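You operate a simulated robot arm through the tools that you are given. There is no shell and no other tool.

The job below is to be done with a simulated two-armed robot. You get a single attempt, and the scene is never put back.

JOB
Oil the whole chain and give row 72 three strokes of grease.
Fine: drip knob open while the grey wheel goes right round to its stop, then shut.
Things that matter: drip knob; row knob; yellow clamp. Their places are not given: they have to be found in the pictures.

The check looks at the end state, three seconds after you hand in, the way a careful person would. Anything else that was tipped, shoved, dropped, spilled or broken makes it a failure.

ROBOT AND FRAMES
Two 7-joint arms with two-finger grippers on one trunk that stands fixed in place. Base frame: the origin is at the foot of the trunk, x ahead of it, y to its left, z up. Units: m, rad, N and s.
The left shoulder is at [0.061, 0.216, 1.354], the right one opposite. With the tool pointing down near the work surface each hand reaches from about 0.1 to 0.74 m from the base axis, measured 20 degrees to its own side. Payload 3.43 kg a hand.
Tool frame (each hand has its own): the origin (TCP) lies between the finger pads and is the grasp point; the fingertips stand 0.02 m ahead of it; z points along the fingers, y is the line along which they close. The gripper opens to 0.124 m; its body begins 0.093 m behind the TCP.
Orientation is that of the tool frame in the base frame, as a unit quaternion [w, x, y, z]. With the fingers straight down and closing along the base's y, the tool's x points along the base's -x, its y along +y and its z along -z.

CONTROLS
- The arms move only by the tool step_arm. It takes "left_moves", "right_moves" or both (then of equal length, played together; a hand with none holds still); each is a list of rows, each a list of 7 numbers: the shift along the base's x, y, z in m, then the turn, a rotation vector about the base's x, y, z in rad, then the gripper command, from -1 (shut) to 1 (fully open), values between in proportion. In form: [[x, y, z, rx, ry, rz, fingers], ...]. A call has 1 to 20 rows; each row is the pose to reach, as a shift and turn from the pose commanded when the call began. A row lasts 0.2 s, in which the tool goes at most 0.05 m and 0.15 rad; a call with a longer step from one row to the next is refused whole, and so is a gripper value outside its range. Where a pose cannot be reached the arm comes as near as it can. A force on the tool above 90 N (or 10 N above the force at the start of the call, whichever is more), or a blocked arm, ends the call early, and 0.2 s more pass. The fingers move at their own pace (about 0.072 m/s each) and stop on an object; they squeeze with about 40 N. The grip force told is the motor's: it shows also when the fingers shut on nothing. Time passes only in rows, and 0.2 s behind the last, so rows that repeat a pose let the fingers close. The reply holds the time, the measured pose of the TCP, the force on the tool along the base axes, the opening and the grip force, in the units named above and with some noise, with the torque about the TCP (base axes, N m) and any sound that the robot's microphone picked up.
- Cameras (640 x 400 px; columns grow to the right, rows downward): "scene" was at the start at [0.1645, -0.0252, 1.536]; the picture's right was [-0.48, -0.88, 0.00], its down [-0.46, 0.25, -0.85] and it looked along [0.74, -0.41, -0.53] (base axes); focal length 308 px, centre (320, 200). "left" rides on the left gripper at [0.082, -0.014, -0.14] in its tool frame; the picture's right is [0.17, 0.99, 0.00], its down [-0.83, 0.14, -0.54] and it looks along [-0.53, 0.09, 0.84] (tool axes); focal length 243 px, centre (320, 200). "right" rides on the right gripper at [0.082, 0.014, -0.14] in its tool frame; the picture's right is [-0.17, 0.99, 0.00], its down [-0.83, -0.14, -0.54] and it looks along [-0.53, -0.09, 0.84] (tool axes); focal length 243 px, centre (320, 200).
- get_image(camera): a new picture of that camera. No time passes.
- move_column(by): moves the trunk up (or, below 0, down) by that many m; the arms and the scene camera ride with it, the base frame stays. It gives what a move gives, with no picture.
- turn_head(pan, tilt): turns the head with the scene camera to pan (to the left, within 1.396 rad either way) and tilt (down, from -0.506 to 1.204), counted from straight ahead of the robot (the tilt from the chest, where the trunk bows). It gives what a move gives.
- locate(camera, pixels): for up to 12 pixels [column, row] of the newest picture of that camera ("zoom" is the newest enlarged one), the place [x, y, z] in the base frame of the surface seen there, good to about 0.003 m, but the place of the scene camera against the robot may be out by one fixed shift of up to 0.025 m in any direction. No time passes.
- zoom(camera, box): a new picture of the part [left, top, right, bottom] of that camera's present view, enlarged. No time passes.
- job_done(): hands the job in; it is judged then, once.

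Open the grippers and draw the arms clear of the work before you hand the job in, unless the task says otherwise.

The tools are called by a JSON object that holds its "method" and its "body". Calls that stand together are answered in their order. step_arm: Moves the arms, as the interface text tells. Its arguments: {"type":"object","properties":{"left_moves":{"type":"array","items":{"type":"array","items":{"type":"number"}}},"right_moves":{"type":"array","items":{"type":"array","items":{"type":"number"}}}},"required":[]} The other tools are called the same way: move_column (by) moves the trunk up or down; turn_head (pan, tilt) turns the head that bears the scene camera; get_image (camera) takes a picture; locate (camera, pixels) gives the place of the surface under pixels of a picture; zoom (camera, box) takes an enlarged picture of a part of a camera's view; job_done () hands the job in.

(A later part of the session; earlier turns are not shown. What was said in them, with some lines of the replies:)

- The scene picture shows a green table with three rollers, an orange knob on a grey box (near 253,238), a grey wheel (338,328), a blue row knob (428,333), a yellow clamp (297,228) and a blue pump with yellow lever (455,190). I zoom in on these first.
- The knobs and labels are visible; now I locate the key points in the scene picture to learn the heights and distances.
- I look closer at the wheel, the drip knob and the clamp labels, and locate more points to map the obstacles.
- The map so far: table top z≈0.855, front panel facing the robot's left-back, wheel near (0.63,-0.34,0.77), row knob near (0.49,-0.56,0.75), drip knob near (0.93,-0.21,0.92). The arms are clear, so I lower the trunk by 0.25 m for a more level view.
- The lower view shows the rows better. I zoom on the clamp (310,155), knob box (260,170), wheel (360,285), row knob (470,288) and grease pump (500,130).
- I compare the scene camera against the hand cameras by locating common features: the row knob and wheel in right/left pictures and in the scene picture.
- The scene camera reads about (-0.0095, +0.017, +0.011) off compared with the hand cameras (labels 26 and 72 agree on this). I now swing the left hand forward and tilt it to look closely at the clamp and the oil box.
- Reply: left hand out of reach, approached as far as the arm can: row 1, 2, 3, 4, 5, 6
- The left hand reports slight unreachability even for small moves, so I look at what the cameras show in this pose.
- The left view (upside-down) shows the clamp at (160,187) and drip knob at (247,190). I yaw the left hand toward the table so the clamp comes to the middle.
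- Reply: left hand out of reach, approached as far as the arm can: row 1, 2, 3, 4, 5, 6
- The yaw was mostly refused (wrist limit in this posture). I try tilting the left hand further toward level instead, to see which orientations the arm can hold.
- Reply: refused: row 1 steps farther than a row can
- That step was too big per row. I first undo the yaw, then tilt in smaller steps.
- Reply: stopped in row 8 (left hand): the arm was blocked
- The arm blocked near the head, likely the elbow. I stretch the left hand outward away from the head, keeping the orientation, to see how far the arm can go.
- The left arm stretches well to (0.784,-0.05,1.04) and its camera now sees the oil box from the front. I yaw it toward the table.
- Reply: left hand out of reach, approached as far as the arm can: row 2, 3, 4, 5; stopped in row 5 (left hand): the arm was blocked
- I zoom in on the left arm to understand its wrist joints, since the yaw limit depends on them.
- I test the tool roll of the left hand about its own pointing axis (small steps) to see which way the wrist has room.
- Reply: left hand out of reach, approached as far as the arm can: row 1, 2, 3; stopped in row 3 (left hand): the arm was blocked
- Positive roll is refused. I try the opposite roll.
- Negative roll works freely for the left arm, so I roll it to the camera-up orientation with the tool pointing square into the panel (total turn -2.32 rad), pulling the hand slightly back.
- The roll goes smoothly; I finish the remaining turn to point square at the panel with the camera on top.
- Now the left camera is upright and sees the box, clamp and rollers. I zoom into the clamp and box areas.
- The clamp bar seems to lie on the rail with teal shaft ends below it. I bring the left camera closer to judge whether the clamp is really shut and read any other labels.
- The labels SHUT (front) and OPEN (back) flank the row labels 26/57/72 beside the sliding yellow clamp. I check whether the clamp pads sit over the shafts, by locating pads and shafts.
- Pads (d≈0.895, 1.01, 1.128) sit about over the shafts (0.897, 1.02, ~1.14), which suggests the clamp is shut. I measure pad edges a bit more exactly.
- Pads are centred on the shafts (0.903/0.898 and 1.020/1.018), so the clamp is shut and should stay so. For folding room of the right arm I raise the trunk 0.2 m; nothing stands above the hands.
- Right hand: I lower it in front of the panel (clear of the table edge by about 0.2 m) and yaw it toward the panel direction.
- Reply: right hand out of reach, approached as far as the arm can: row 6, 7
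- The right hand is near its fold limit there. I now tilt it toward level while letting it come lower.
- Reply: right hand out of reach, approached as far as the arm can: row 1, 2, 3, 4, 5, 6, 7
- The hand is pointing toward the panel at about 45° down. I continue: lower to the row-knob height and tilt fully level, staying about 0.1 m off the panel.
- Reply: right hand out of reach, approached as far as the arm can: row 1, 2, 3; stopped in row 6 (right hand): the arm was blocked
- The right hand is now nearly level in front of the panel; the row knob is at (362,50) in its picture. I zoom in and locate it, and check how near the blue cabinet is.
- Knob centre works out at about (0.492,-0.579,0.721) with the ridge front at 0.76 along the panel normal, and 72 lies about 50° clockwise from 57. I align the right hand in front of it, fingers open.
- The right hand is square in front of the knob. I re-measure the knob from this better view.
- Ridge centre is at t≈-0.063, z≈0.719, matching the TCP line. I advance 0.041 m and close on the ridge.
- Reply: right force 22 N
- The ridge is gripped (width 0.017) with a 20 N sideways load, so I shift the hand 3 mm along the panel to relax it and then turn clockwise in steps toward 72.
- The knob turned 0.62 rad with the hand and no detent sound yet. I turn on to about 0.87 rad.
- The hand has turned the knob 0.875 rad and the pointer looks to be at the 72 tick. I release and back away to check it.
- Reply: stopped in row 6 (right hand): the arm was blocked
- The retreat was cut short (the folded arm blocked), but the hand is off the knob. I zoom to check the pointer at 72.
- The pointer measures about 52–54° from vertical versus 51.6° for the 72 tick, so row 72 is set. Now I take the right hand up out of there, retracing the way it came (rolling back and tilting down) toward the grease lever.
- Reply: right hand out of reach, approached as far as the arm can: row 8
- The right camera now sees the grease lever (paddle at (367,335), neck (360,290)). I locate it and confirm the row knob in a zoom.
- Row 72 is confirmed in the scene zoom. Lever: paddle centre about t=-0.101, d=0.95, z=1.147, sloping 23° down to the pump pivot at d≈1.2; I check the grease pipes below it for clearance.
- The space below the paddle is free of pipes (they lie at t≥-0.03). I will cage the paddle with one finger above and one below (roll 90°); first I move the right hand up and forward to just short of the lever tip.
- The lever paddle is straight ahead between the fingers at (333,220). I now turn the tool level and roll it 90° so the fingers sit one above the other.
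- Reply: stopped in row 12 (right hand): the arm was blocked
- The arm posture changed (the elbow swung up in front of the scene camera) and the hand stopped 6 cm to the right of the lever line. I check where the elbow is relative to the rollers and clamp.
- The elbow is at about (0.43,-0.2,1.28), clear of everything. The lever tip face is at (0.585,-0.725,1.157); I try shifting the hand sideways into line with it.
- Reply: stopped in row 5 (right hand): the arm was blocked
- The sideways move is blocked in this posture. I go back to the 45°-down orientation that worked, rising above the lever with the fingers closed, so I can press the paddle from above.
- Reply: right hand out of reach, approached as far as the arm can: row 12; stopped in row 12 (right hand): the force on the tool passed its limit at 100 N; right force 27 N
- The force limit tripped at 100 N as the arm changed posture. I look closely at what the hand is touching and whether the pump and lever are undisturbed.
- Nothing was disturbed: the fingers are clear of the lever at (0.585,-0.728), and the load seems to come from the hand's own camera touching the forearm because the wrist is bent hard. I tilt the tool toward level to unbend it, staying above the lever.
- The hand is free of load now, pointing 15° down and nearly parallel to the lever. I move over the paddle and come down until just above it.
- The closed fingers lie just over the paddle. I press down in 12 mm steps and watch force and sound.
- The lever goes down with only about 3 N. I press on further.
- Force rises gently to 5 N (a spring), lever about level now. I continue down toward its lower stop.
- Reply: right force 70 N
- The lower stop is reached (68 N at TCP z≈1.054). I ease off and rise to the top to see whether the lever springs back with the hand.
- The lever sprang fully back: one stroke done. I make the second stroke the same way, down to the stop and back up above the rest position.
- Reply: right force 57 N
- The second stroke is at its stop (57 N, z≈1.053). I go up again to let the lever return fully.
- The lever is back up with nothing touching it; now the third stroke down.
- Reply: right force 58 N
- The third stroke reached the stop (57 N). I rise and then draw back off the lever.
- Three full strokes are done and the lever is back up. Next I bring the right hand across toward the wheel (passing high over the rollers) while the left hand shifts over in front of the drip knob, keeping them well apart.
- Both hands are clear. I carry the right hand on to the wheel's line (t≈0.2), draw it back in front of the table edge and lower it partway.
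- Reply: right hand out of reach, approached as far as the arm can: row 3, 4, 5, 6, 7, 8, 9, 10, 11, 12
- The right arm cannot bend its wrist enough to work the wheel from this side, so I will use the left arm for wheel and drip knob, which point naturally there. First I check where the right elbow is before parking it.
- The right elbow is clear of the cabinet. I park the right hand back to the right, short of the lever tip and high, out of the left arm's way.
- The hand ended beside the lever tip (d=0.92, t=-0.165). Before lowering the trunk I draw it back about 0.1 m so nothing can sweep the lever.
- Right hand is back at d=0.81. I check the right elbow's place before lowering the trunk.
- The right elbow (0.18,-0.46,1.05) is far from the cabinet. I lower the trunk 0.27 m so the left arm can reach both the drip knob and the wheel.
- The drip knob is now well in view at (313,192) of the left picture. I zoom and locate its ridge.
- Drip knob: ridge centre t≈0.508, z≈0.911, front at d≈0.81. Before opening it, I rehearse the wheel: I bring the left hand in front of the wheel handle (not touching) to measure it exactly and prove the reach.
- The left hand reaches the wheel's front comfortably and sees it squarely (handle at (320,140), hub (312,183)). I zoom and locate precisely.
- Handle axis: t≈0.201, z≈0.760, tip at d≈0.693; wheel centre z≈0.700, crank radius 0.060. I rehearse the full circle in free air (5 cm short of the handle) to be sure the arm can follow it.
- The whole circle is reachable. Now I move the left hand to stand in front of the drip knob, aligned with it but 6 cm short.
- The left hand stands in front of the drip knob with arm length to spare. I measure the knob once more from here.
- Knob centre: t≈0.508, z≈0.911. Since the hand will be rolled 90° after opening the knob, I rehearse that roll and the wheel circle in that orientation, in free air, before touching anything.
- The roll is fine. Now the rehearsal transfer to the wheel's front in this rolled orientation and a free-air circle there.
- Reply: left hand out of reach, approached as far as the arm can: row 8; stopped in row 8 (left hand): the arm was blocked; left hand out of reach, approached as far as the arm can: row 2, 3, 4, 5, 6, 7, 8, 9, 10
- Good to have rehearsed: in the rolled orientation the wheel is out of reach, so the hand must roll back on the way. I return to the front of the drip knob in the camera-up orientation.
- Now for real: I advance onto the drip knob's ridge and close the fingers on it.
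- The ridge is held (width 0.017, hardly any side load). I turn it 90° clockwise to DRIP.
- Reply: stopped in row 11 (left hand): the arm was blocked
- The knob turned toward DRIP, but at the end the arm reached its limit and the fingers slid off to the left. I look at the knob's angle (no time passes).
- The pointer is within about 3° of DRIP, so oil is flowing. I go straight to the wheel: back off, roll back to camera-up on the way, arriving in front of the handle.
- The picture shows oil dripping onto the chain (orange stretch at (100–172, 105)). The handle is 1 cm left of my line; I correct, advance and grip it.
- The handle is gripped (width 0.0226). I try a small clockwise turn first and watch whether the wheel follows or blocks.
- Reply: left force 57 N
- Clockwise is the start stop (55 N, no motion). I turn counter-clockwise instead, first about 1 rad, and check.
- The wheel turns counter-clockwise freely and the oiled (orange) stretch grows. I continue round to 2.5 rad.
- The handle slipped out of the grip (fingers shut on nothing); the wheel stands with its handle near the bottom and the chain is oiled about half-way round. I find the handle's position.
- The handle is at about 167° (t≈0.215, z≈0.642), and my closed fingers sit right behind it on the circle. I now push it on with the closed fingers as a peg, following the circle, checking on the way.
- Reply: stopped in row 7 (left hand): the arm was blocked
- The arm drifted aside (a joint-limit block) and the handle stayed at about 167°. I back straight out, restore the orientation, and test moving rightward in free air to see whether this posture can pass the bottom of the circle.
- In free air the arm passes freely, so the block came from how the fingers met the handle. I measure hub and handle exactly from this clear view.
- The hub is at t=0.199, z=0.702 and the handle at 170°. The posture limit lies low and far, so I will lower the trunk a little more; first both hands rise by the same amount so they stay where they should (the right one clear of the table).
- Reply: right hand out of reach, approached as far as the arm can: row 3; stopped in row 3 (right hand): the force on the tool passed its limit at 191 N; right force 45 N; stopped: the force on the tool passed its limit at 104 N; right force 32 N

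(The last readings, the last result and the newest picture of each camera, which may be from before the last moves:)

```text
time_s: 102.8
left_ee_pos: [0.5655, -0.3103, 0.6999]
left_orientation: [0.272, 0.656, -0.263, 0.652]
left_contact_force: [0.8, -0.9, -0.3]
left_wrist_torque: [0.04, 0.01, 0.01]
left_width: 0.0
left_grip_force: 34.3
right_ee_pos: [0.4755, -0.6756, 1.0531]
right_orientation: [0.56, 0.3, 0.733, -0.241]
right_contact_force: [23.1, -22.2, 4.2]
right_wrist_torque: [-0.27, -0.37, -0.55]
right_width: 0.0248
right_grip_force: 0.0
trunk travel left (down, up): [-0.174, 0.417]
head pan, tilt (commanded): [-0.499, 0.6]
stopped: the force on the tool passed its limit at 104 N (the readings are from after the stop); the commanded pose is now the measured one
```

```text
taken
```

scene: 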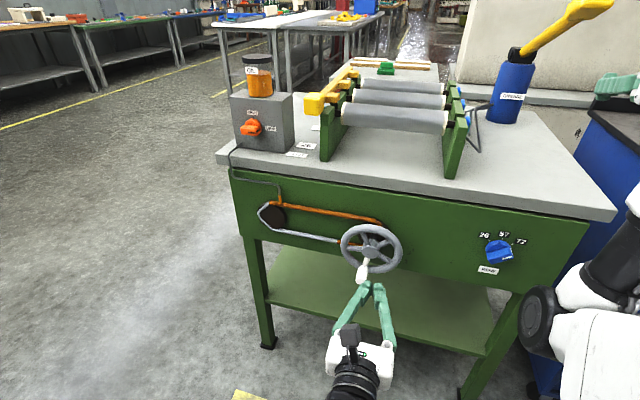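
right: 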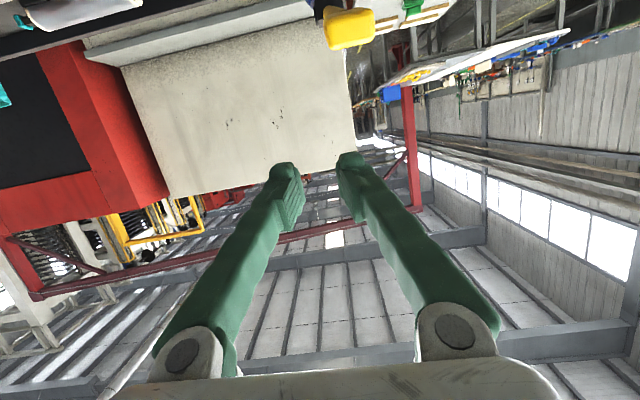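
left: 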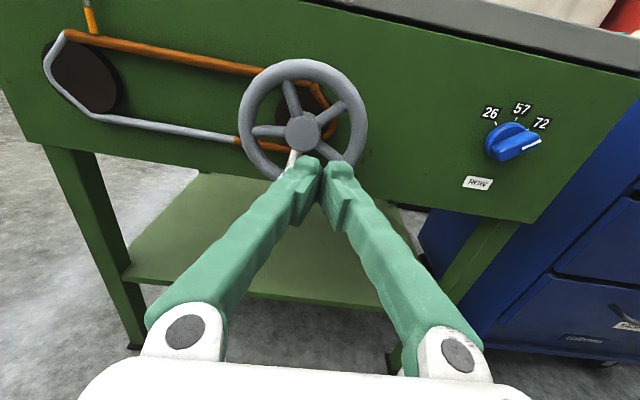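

The right hand's camera pressed on its own forearm again and stopped things. I return the right hand to its relaxed pose and leave the trunk; the left hand goes to the left of the handle, pitched 17° down to spare its wrist.

{"method": "step_arm", "body": {"left_moves": [[0.013, 0.022, -0.01, 0.07, 0.07, 0, -1], [0.026, 0.045, -0.02, 0.141, 0.141, 0, -1], [0.0386, 0.0668, -0.03, 0.212, 0.212, 0, -1]], "right_moves": [[0.004, -0.003, -0.02, 0, 0, 0, -0.6], [0.008, -0.005, -0.045, 0, 0, 0, -0.6], [0.01, -0.006, -0.065, 0, 0, 0, -0.6]]}}

{"method": "get_image", "body": {"camera": "left"}}

```text
time_s: 103.5
left_ee_pos: [0.6032, -0.2417, 0.671]
left_orientation: [0.227, 0.747, -0.301, 0.547]
left_contact_force: [0.1, 0.3, -0.2]
left_wrist_torque: [0.01, -0.01, -0.01]
left_width: 0.0001
left_grip_force: 34.3
right_ee_pos: [0.4869, -0.6821, 0.9886]
right_orientation: [0.558, 0.3, 0.735, -0.24]
right_contact_force: [-0.1, -0.3, -0.4]
right_wrist_torque: [0.01, 0.01, -0.03]
right_width: 0.0248
right_grip_force: 0.1
trunk travel left (down, up): [-0.174, 0.417]
head pan, tilt (commanded): [-0.499, 0.6]
```

```text
taken
```

left: 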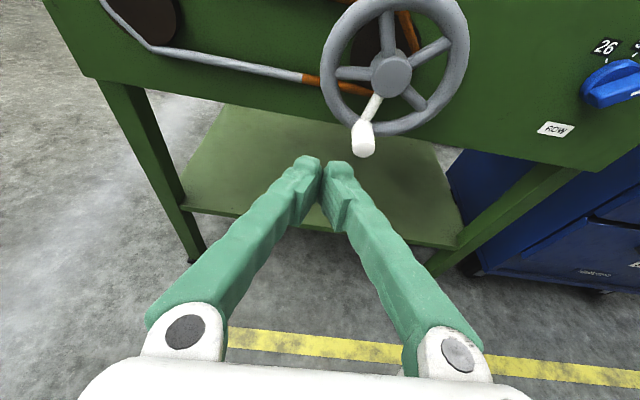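

Both arms are at ease and the peg is left of the handle. I advance beside the handle and push it rightward along the bottom of its circle.

{"method": "step_arm", "body": {"left_moves": [[0.0226, -0.0269, -0.008, 0, 0, 0, -1], [0.0453, -0.0537, -0.014, 0, 0, 0, -1], [0.0629, -0.0751, -0.018, 0, 0, 0, -1], [0.0508, -0.0872, -0.0204, 0, 0, 0, -1], [0.0452, -0.0928, -0.0245, 0, 0, 0, -1], [0.0392, -0.0989, -0.0273, 0, 0, 0, -1]]}}

{"method": "get_image", "body": {"camera": "left"}}

{"method": "zoom", "body": {"camera": "scene", "box": [240, 185, 420, 295]}}

```text
time_s: 105.0
left_ee_pos: [0.6443, -0.3422, 0.644]
left_orientation: [0.227, 0.747, -0.3, 0.549]
left_contact_force: [-0.1, -0.1, -0.1]
left_wrist_torque: [0.0, -0.03, 0.01]
left_width: 0.0
left_grip_force: 34.6
right_ee_pos: [0.4852, -0.682, 0.9883]
right_orientation: [0.559, 0.301, 0.735, -0.24]
right_contact_force: [-0.1, -0.4, -0.4]
right_wrist_torque: [-0.02, -0.01, 0.01]
right_width: 0.0249
right_grip_force: 0.0
trunk travel left (down, up): [-0.174, 0.417]
head pan, tilt (commanded): [-0.499, 0.6]
```

```text
taken
```

left: 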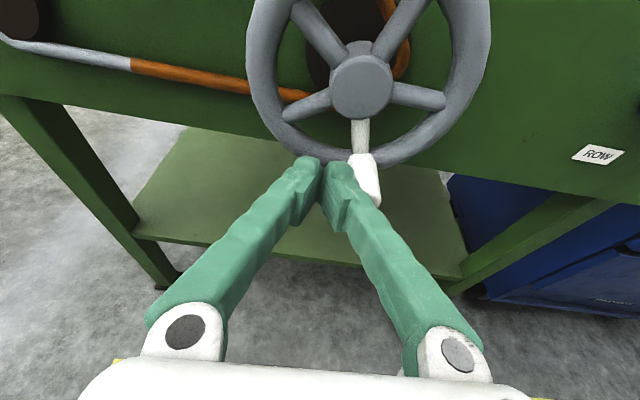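

```text
3.56 times, centred on (330, 240) of scene
```

zoom: 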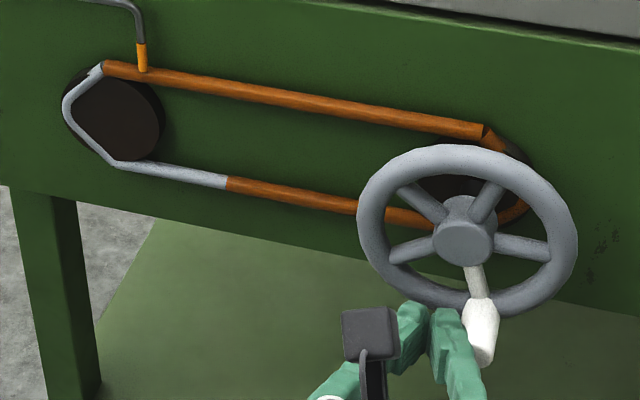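

The push works: the chain is now about 75% oiled and the wheel turns lightly. I continue along the circle, now pushing to the right and up.

{"method": "step_arm", "body": {"left_moves": [[-0.0063, -0.0063, -0.0014, 0, 0, 0, -1], [-0.0127, -0.0127, -0.0016, 0, 0, 0, -1], [-0.019, -0.019, -0.0004, 0, 0, 0, -1], [-0.025, -0.025, 0.0021, 0, 0, 0, -1], [-0.0308, -0.0308, 0.0059, 0, 0, 0, -1], [-0.0361, -0.0361, 0.0108, 0, 0, 0, -1], [-0.0409, -0.0409, 0.0168, 0, 0, 0, -1], [-0.0449, -0.0449, 0.0238, 0, 0, 0, -1]]}}

{"method": "get_image", "body": {"camera": "left"}}

{"method": "zoom", "body": {"camera": "scene", "box": [240, 185, 420, 295]}}

```text
time_s: 106.8
left_ee_pos: [0.5982, -0.3895, 0.6688]
left_orientation: [0.226, 0.747, -0.299, 0.549]
left_contact_force: [0.2, 0.4, -0.1]
left_wrist_torque: [0.02, -0.01, 0.02]
left_width: 0.0
left_grip_force: 34.5
right_ee_pos: [0.4865, -0.6823, 0.9882]
right_orientation: [0.558, 0.301, 0.735, -0.24]
right_contact_force: [-0.3, -0.2, -0.5]
right_wrist_torque: [0.01, 0.0, -0.01]
right_width: 0.0251
right_grip_force: 0.1
trunk travel left (down, up): [-0.174, 0.417]
head pan, tilt (commanded): [-0.499, 0.6]
```

```text
taken
```

left: 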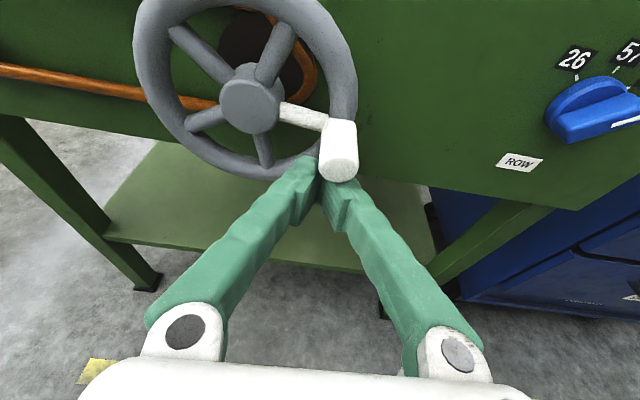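

```text
3.56 times, centred on (330, 240) of scene
```

zoom: 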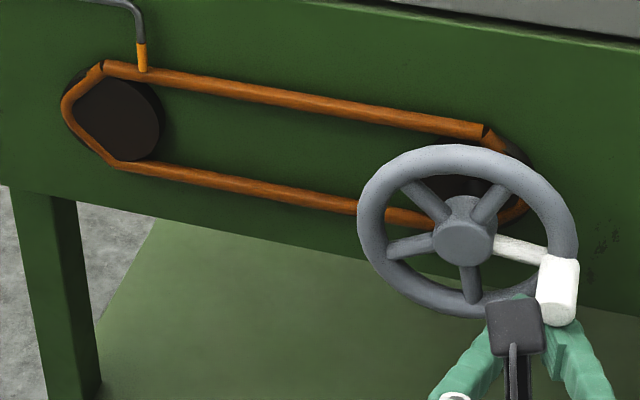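

The whole chain shows orange now. I keep on pushing the wheel up round toward its stop.

{"method": "step_arm", "body": {"left_moves": [[-0.0033, -0.0033, 0.0077, 0, 0, 0, -1], [-0.0057, -0.0057, 0.0161, 0, 0, 0, -1], [-0.0071, -0.0071, 0.0248, 0, 0, 0, -1], [-0.0077, -0.0077, 0.0338, 0, 0, 0, -1], [-0.0073, -0.0073, 0.0427, 0, 0, 0, -1], [-0.0059, -0.0059, 0.0515, 0, 0, 0, -1], [-0.0037, -0.0037, 0.0599, 0, 0, 0, -1], [-0.0006, -0.0006, 0.0678, 0, 0, 0, -1]]}}

{"method": "get_image", "body": {"camera": "left"}}

{"method": "zoom", "body": {"camera": "scene", "box": [240, 185, 420, 295]}}

```text
time_s: 108.5
left_ee_pos: [0.594, -0.3891, 0.7228]
left_orientation: [0.222, 0.75, -0.309, 0.541]
left_contact_force: [-24.9, -11.7, -56.0]
left_wrist_torque: [-0.64, 0.4, 0.2]
left_width: 0.0
left_grip_force: 34.3
right_ee_pos: [0.4892, -0.6851, 0.9843]
right_orientation: [0.557, 0.301, 0.736, -0.239]
right_contact_force: [-0.3, 0.1, -0.1]
right_wrist_torque: [-0.03, -0.01, 0.02]
right_width: 0.0246
right_grip_force: 0.1
trunk travel left (down, up): [-0.174, 0.417]
head pan, tilt (commanded): [-0.499, 0.6]
```

```text
taken
```

left: 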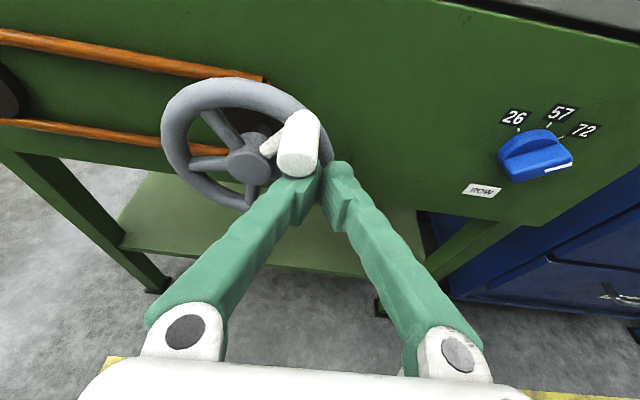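

```text
3.56 times, centred on (330, 240) of scene
```

zoom: 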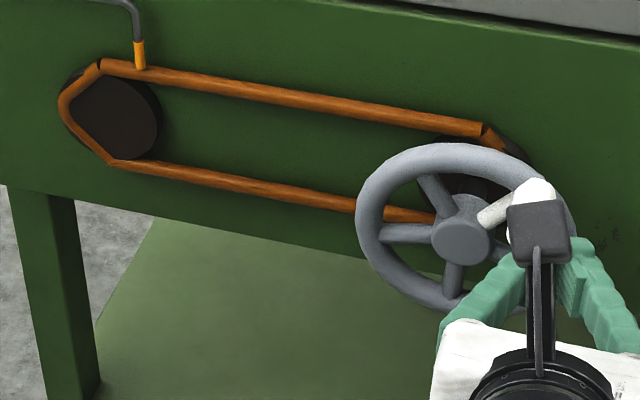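

The push now meets 62 N with the handle at the upper right: probably the stop. I measure the handle's angle.

{"method": "zoom", "body": {"camera": "left", "box": [150, 60, 370, 240]}}

{"method": "locate", "body": {"camera": "left", "pixels": [[248, 167], [268, 148], [298, 155], [300, 120], [285, 128], [312, 140], [220, 120], [205, 162], [250, 195], [318, 150]]}}

{"method": "zoom", "body": {"camera": "scene", "box": [335, 215, 425, 285]}}

```text
2.22 times, centred on (260, 150) of left
```

zoom: 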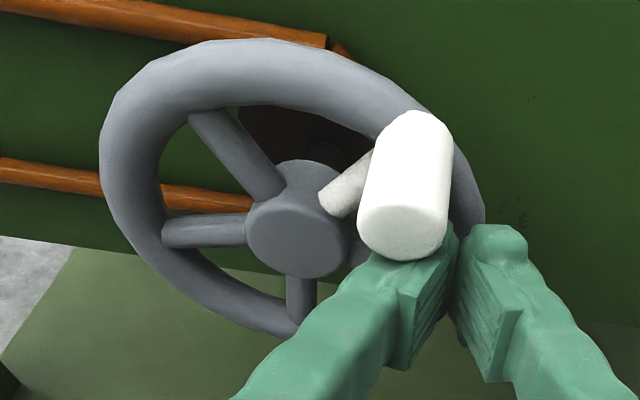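

```text
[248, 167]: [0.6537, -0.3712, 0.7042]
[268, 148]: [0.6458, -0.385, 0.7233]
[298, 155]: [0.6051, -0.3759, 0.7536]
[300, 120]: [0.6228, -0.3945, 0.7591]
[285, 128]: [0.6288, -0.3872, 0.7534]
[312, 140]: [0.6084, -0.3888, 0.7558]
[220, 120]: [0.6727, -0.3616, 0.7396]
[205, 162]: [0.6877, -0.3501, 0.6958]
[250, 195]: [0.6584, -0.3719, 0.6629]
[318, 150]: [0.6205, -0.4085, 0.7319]
```

```text
5.71 times, centred on (380, 250) of scene
```

zoom: 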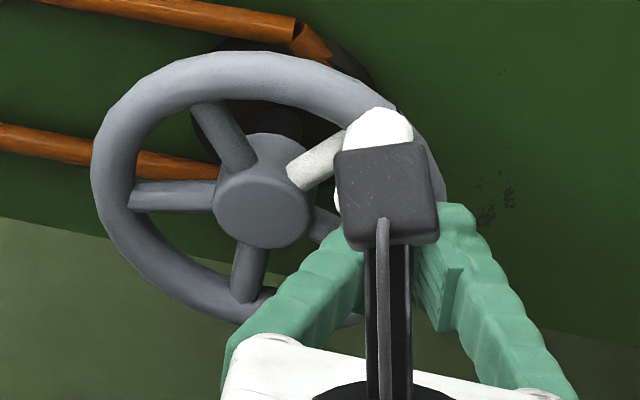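

The handle stands at about 320° and the contact pushes nearly along its path, so 62 N means a real stop. I press a hair more to confirm that it does not move.

{"method": "step_arm", "body": {"left_moves": [[0.003, 0.003, 0.003, 0, 0, 0, -1], [0.003, 0.003, 0.003, 0, 0, 0, -1]]}}

{"method": "get_image", "body": {"camera": "left"}}

{"method": "zoom", "body": {"camera": "scene", "box": [335, 215, 425, 285]}}

```text
time_s: 109.2
left_ee_pos: [0.5949, -0.389, 0.7229]
left_orientation: [0.223, 0.749, -0.314, 0.539]
left_contact_force: [-25.3, -22.3, -66.9]
left_wrist_torque: [-0.55, 0.49, 0.05]
left_width: 0.0002
left_grip_force: 34.3
right_ee_pos: [0.4883, -0.6866, 0.9834]
right_orientation: [0.557, 0.302, 0.736, -0.24]
right_contact_force: [0.3, -0.4, -0.1]
right_wrist_torque: [-0.03, 0.04, -0.02]
right_width: 0.025
right_grip_force: 0.1
trunk travel left (down, up): [-0.174, 0.417]
head pan, tilt (commanded): [-0.499, 0.6]
```

```text
taken
```

left: 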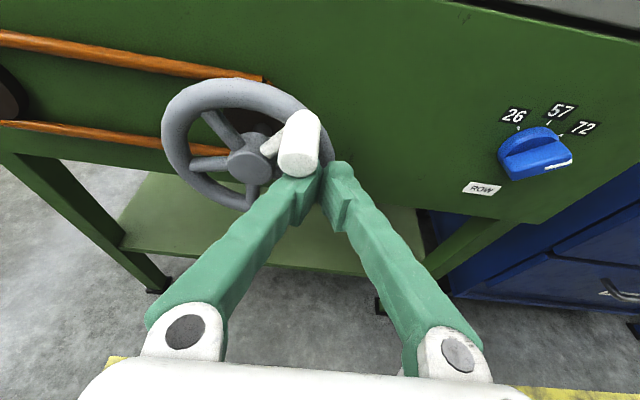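

```text
5.71 times, centred on (380, 250) of scene
```

zoom: 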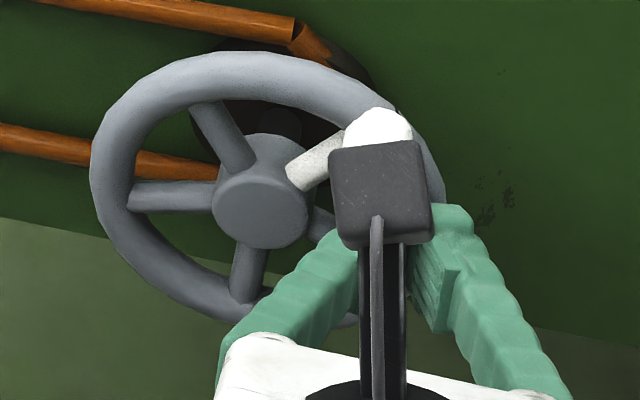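

It does not move (75 N): the wheel is at its stop with the chain all oiled. I go back to the drip knob at once, unpitching and rolling the hand about 72° on the way so the fingers fit the ridge.

{"method": "step_arm", "body": {"left_moves": [[-0.02, 0.02, -0.02, 0, 0, 0, -1], [-0.045, 0.045, -0.02, 0, 0, 0, -1], [-0.0119, 0.0677, 0.0014, 0.0699, -0.1074, -0.0186, -1], [0.0212, 0.0903, 0.0229, 0.1398, -0.2148, -0.0372, -1], [0.0543, 0.113, 0.0443, 0.2097, -0.3222, -0.0558, -1], [0.0874, 0.1357, 0.0658, 0.2796, -0.4296, -0.0744, -0.7], [0.1205, 0.1584, 0.0872, 0.3495, -0.537, -0.093, -0.4], [0.1536, 0.181, 0.1086, 0.4194, -0.6444, -0.1116, -0.4], [0.1867, 0.2037, 0.1301, 0.4893, -0.7518, -0.1302, -0.4], [0.2198, 0.2264, 0.1515, 0.5592, -0.8592, -0.1488, -0.4], [0.2529, 0.249, 0.173, 0.6291, -0.9666, -0.1674, -0.4], [0.2529, 0.249, 0.173, 0.699, -1.074, -0.186, -0.4]]}}

{"method": "get_image", "body": {"camera": "left"}}

{"method": "zoom", "body": {"camera": "scene", "box": [220, 60, 420, 300]}}

```text
time_s: 111.8
left_ee_pos: [0.8555, -0.1358, 0.9119]
left_orientation: [-0.166, 0.368, -0.597, 0.694]
left_contact_force: [-0.6, -0.3, 0.4]
left_wrist_torque: [-0.01, -0.02, -0.02]
left_width: 0.0371
left_grip_force: 0.1
right_ee_pos: [0.4865, -0.6823, 0.9882]
right_orientation: [0.559, 0.299, 0.735, -0.239]
right_contact_force: [-1.0, 0.3, -0.2]
right_wrist_torque: [0.0, 0.0, 0.03]
right_width: 0.0248
right_grip_force: 0.1
trunk travel left (down, up): [-0.174, 0.417]
head pan, tilt (commanded): [-0.499, 0.6]
```

```text
taken
```

left: 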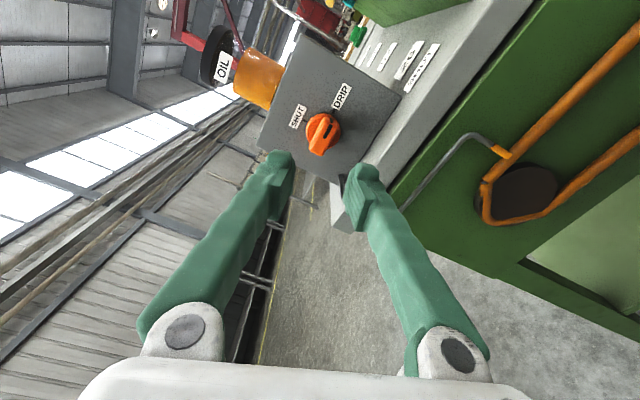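

```text
1.67 times, centred on (320, 180) of scene
```

zoom: 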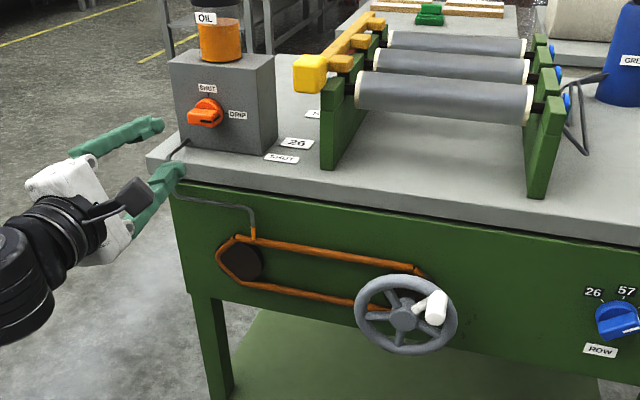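

The hand is lined up with the knob (t=0.509, z=0.912). I advance and close on the ridge.

{"method": "step_arm", "body": {"left_moves": [[0.028, -0.028, 0, 0, 0, 0, -0.4], [0.055, -0.055, 0, 0, 0, 0, -0.4], [0.0715, -0.0715, -0.0005, 0, 0, 0, -0.4], [0.0715, -0.0715, -0.0005, 0, 0, 0, -1], [0.0715, -0.0715, -0.0005, 0, 0, 0, -1], [0.0715, -0.0715, -0.0005, 0, 0, 0, -1]]}}

{"method": "get_image", "body": {"camera": "left"}}

```text
time_s: 113.2
left_ee_pos: [0.9247, -0.2098, 0.9095]
left_orientation: [-0.165, 0.37, -0.596, 0.693]
left_contact_force: [6.5, -5.5, 2.5]
left_wrist_torque: [-0.08, -0.02, -0.06]
left_width: 0.0169
left_grip_force: 45.2
right_ee_pos: [0.4872, -0.6819, 0.9879]
right_orientation: [0.558, 0.301, 0.735, -0.24]
right_contact_force: [0.5, 1.1, 0.3]
right_wrist_torque: [-0.04, 0.0, 0.03]
right_width: 0.0246
right_grip_force: 0.0
trunk travel left (down, up): [-0.174, 0.417]
head pan, tilt (commanded): [-0.499, 0.6]
```

```text
taken
```

left: 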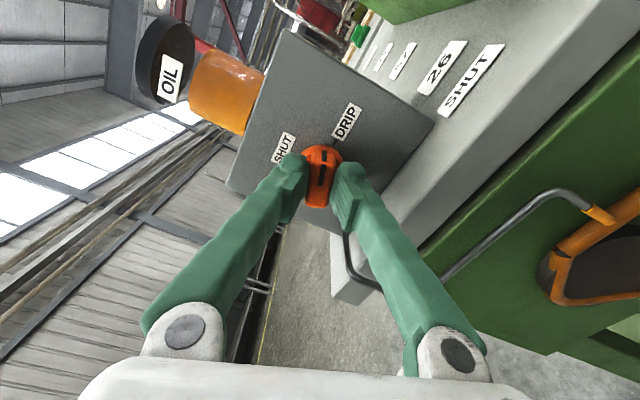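

The ridge is firmly gripped (0.017). I turn it back counter-clockwise to SHUT.

{"method": "step_arm", "body": {"left_moves": [[0, 0, 0, -0.0982, 0.0982, 0, -1], [0, 0, 0, -0.1964, 0.1964, 0, -1], [0, 0, 0, -0.2946, 0.2946, 0, -1], [0, 0, 0, -0.3928, 0.3928, 0, -1], [0, 0, 0, -0.491, 0.491, 0, -1], [0, 0, 0, -0.5892, 0.5892, 0, -1], [0, 0, 0, -0.6874, 0.6874, 0, -1], [0, 0, 0, -0.7856, 0.7856, 0, -1], [0, 0, 0, -0.884, 0.884, 0, -1], [0, 0, 0, -0.905, 0.905, 0, -1]]}}

{"method": "get_image", "body": {"camera": "left"}}

{"method": "zoom", "body": {"camera": "scene", "box": [220, 60, 420, 300]}}

```text
time_s: 115.3
left_ee_pos: [0.9255, -0.2076, 0.9121]
left_orientation: [0.275, 0.658, -0.253, 0.654]
left_contact_force: [24.6, -11.7, 18.9]
left_wrist_torque: [0.46, -0.61, 0.11]
left_width: 0.0172
left_grip_force: 45.0
right_ee_pos: [0.4868, -0.6836, 0.9871]
right_orientation: [0.557, 0.301, 0.736, -0.24]
right_contact_force: [0.9, -0.6, -1.1]
right_wrist_torque: [0.01, -0.01, 0.0]
right_width: 0.0247
right_grip_force: 0.1
trunk travel left (down, up): [-0.174, 0.417]
head pan, tilt (commanded): [-0.499, 0.6]
```

```text
taken
```

left: 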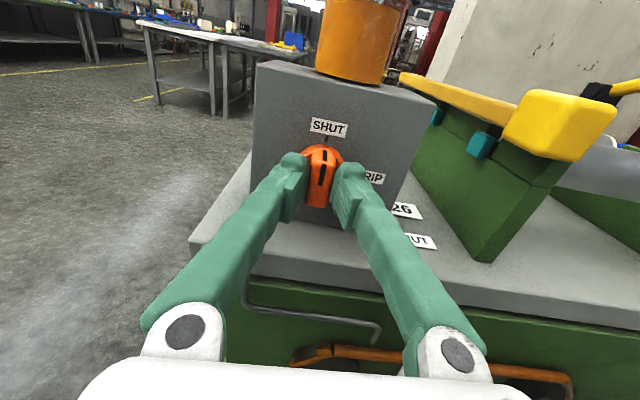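

```text
1.67 times, centred on (320, 180) of scene
```

zoom: 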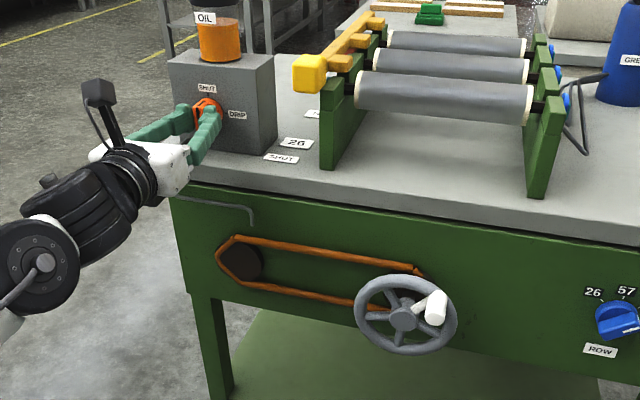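

The oil drop is gone and the torque shows the knob against its shut stop. I open the fingers and back straight off, then check the knob.

{"method": "step_arm", "body": {"left_moves": [[0, 0, 0, 0.02, -0.02, 0, -0.5], [0, 0, 0, 0.02, -0.02, 0, -0.1], [0, 0, 0, 0.02, -0.02, 0, 0.0], [-0.02, 0.02, 0, 0.02, -0.02, 0, 0.0], [-0.045, 0.045, 0, 0.02, -0.02, 0, 0.0], [-0.07, 0.07, 0, 0.02, -0.02, 0, 0.2]]}}

{"method": "get_image", "body": {"camera": "left"}}

{"method": "get_image", "body": {"camera": "scene"}}

```text
time_s: 116.8
left_ee_pos: [0.8546, -0.1372, 0.9112]
left_orientation: [0.267, 0.654, -0.264, 0.657]
left_contact_force: [-0.5, 0.6, -0.8]
left_wrist_torque: [-0.02, 0.01, -0.03]
left_width: 0.0743
left_grip_force: 0.0
right_ee_pos: [0.4867, -0.6817, 0.988]
right_orientation: [0.559, 0.301, 0.734, -0.241]
right_contact_force: [-0.5, 0.3, 0.9]
right_wrist_torque: [0.01, -0.02, -0.02]
right_width: 0.0251
right_grip_force: 0.0
trunk travel left (down, up): [-0.174, 0.417]
head pan, tilt (commanded): [-0.499, 0.6]
```

```text
taken
```

left: 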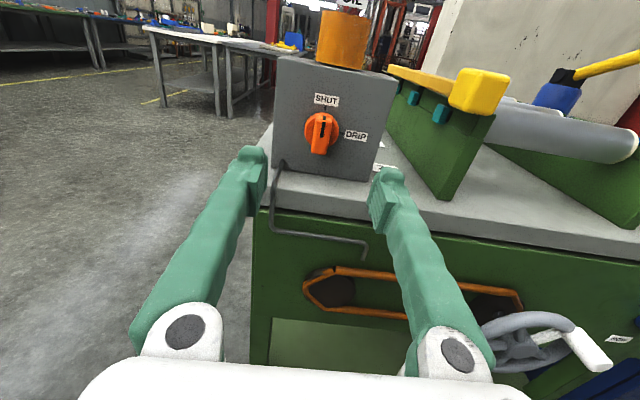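

```text
taken
```

scene: 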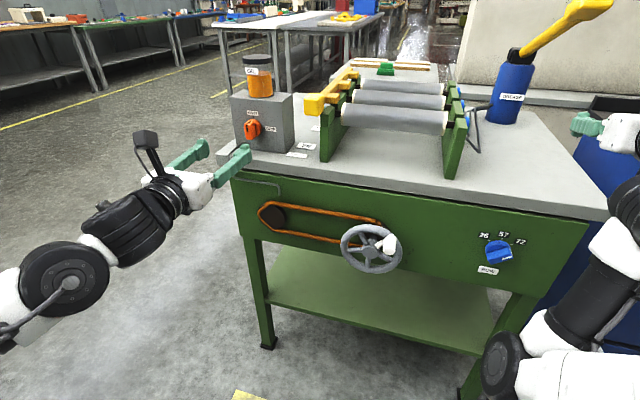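

I check the knob, the clamp, the wheel, the chain and the grease side in zooms before finishing.

{"method": "zoom", "body": {"camera": "left", "box": [260, 80, 400, 200]}}

{"method": "zoom", "body": {"camera": "scene", "box": [290, 60, 420, 190]}}

{"method": "zoom", "body": {"camera": "scene", "box": [410, 0, 620, 190]}}

{"method": "zoom", "body": {"camera": "scene", "box": [230, 180, 420, 300]}}

{"method": "zoom", "body": {"camera": "scene", "box": [460, 220, 550, 290]}}

```text
3.33 times, centred on (330, 140) of left
```

zoom: 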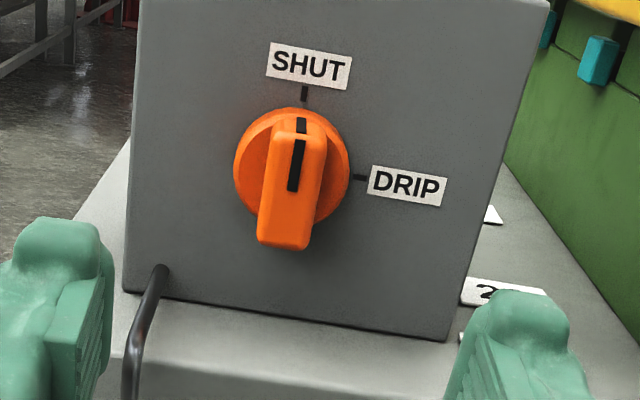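

```text
3.08 times, centred on (355, 125) of scene
```

zoom: 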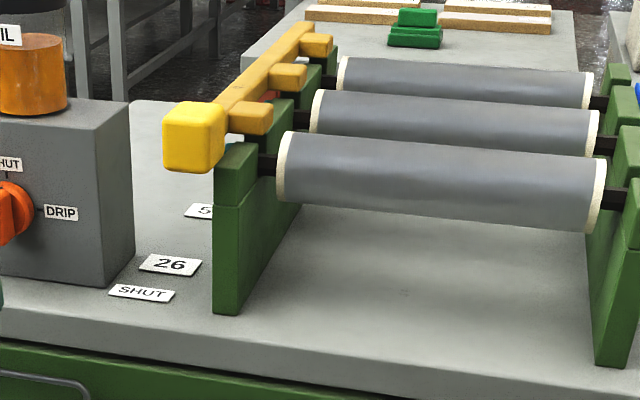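

```text
2.11 times, centred on (515, 95) of scene
```

zoom: 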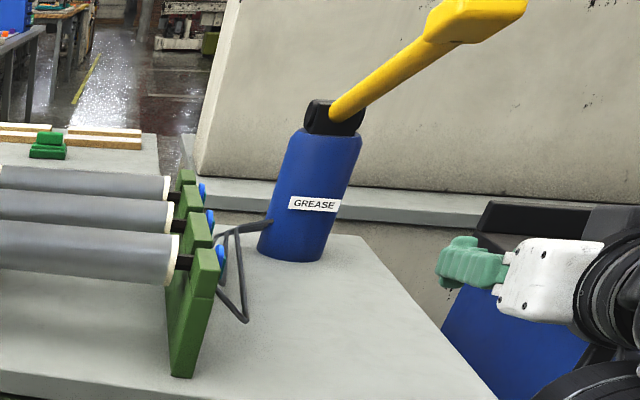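

```text
3.33 times, centred on (325, 240) of scene
```

zoom: 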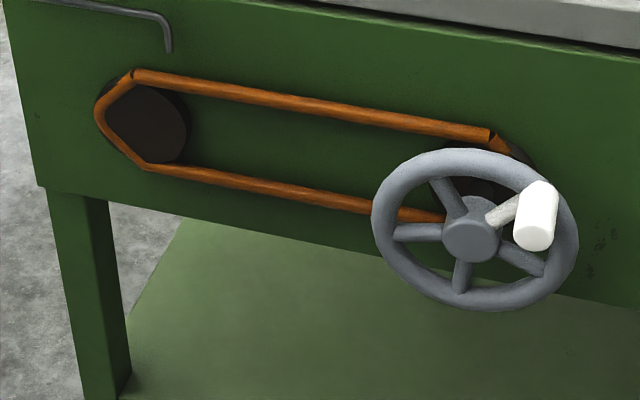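

```text
5.71 times, centred on (505, 255) of scene
```

zoom: 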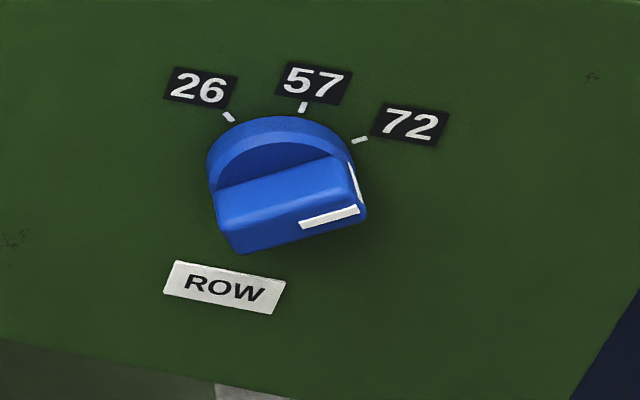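

The knob is at SHUT, the chain is fully oiled, row 72 is still selected and its grease cap has turned from teal to blue like the others. I see something reddish behind the clamp at about (338,116); I look closer.

{"method": "zoom", "body": {"camera": "scene", "box": [315, 90, 365, 135]}}

{"method": "zoom", "body": {"camera": "left", "box": [370, 50, 520, 170]}}

{"method": "zoom", "body": {"camera": "scene", "box": [440, 75, 500, 165]}}

{"method": "locate", "body": {"camera": "scene", "pixels": [[341, 116], [338, 116], [450, 85], [459, 95], [461, 105], [466, 120]]}}

```text
8.89 times, centred on (340, 112) of scene
```

zoom: 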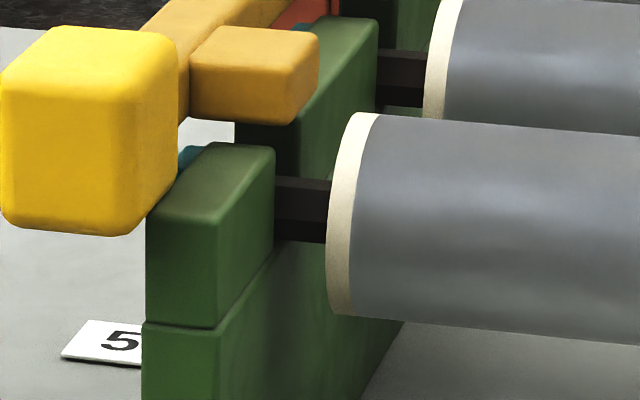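

```text
3.33 times, centred on (445, 110) of left
```

zoom: 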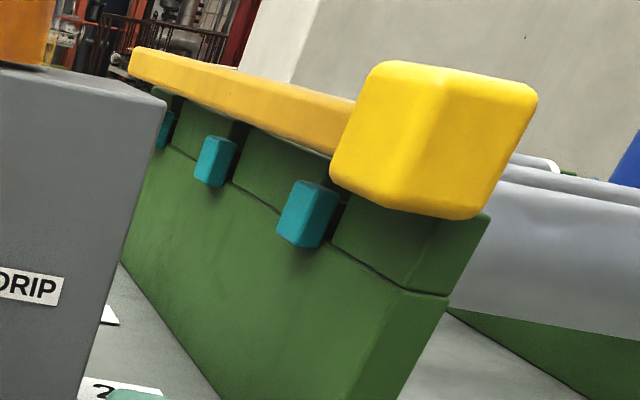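

```text
4.44 times, centred on (470, 120) of scene
```

zoom: 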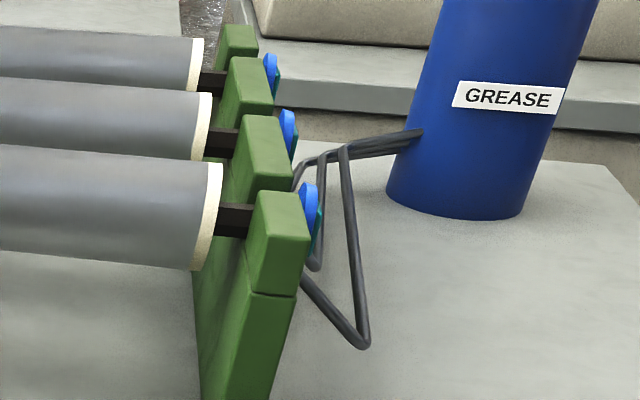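

```text
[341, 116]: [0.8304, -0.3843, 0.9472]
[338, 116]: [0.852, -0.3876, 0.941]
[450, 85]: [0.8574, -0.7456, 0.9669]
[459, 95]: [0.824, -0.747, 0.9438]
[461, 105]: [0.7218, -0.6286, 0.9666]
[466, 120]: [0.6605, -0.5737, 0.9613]
```

The red spot is just the table frame far behind; clamp, rollers and pump are untouched. I now open both grippers and draw both hands back clear of the work.

{"method": "step_arm", "body": {"left_moves": [[-0.025, 0.025, 0.0, 0, 0, 0, 0.4], [-0.05, 0.05, 0.01, 0, 0, 0, 0.7], [-0.075, 0.075, 0.02, 0, 0, 0, 1], [-0.1, 0.1, 0.03, 0, 0, 0, 1], [-0.12, 0.12, 0.04, 0, 0, 0, 1], [-0.12, 0.12, 0.04, 0, 0, 0, 1]], "right_moves": [[0.0, 0.0, 0.0, -0.06, -0.06, 0, -0.4], [0.0, 0.0, 0.0, -0.12, -0.12, 0, 0.0], [-0.01, 0.01, 0.0, -0.17, -0.17, 0, 0.4], [-0.02, 0.02, 0.0, -0.17, -0.17, 0, 0.8], [-0.03, 0.03, 0.0, -0.17, -0.17, 0, 1], [-0.04, 0.04, 0.0, -0.17, -0.17, 0, 1]]}}

{"method": "get_image", "body": {"camera": "scene"}}

{"method": "get_image", "body": {"camera": "right"}}

{"method": "get_image", "body": {"camera": "left"}}

```text
time_s: 118.2
left_ee_pos: [0.7343, -0.0169, 0.9511]
left_orientation: [0.266, 0.655, -0.264, 0.656]
left_contact_force: [0.7, 0.9, 0.1]
left_wrist_torque: [0.0, 0.0, -0.01]
left_width: 0.1242
left_grip_force: 0.0
right_ee_pos: [0.4877, -0.6958, 0.9878]
right_orientation: [0.632, 0.279, 0.669, -0.274]
right_contact_force: [0.0, -0.6, 0.6]
right_wrist_torque: [-0.01, -0.03, -0.03]
right_width: 0.124
right_grip_force: 0.0
right hand out of reach, approached as far as the arm can: row 1, 2, 3, 4, 5, 6
trunk travel left (down, up): [-0.174, 0.417]
head pan, tilt (commanded): [-0.499, 0.6]
```

```text
taken
```

scene: 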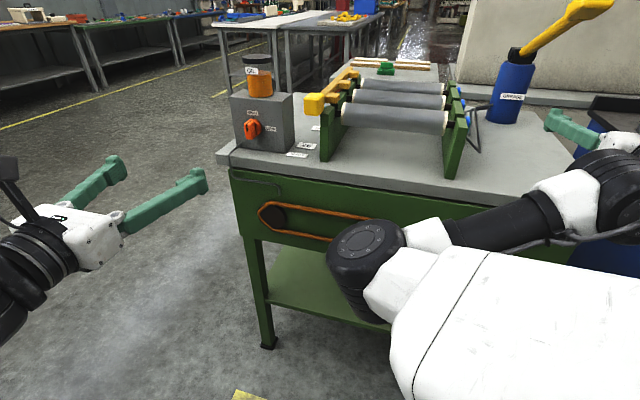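

```text
taken
```

right: 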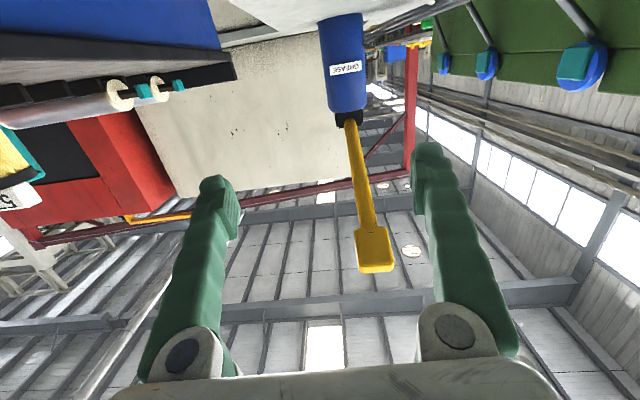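

```text
taken
```

left: 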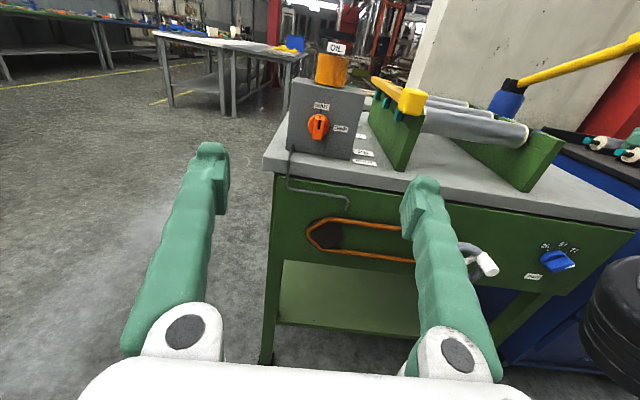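

The right elbow has swung inward in front of the panel; I check how near it is to the wheel and row knob before moving it further.

{"method": "locate", "body": {"camera": "scene", "pixels": [[370, 240], [345, 280], [340, 255], [400, 235], [385, 310], [480, 225], [560, 200], [440, 290]]}}

{"method": "zoom", "body": {"camera": "left", "box": [440, 200, 640, 380]}}

{"method": "locate", "body": {"camera": "left", "pixels": [[485, 264], [600, 320], [620, 290], [560, 262], [625, 350]]}}

```text
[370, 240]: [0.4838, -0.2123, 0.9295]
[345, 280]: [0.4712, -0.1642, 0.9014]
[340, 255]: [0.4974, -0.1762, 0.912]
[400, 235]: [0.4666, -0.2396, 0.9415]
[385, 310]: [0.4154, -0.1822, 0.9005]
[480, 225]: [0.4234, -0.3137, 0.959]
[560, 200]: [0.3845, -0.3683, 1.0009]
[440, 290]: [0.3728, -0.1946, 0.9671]
```

```text
2.22 times, centred on (540, 290) of left
```

zoom: 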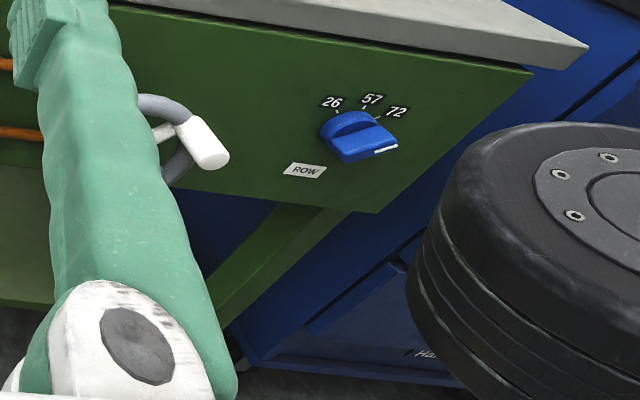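

```text
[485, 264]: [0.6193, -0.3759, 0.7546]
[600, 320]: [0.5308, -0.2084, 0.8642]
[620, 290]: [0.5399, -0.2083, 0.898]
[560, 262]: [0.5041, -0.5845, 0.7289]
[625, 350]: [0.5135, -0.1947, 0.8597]
```

The right elbow (about (0.50,-0.20,0.90)) is some 0.2 m clear of the wheel. Both hands are open and touch nothing, with forces near zero. Drip knob shut, chain fully oiled, wheel at its stop, row 72 selected with three strokes given, and the clamp still shut. I hand the job in.

{"method": "job_done", "body": {}}

```text
The job is handed in.
```

I oiled the whole chain, gave row 72 three strokes of grease, and handed the job in. I don't have the check's verdict yet.

- **Grease:** I turned the row knob to 72 and pushed the pump lever down to its stop three times, letting it spring back fully each time. Row 72's grease cap is now blue like the other two; it was teal before.
- **Oil:** I opened the drip knob, turned the wheel counter-clockwise to its stop and shut the knob again. The chain is orange all the way round and the oil drop is gone. The wheel stops about 320° from its start; I pressed it there with 75 N and it did not move.
- **Clamp:** The yellow clamp was already shut, so I left it alone.

- **Wheel slip:** The handle slipped out of the gripper halfway round. I finished by pushing it with closed fingers, so the drip knob stayed open about 25 seconds in all. I saw no spilled oil.
- **Right arm:** Its own camera pressed against its forearm twice, once with 191 N. From the pictures and readings I took this as the arm touching itself, and nothing on the table looked disturbed.
- **Right hand position:** I could not draw it back any further. It is open and touching nothing, about 13 cm above the table's front edge.
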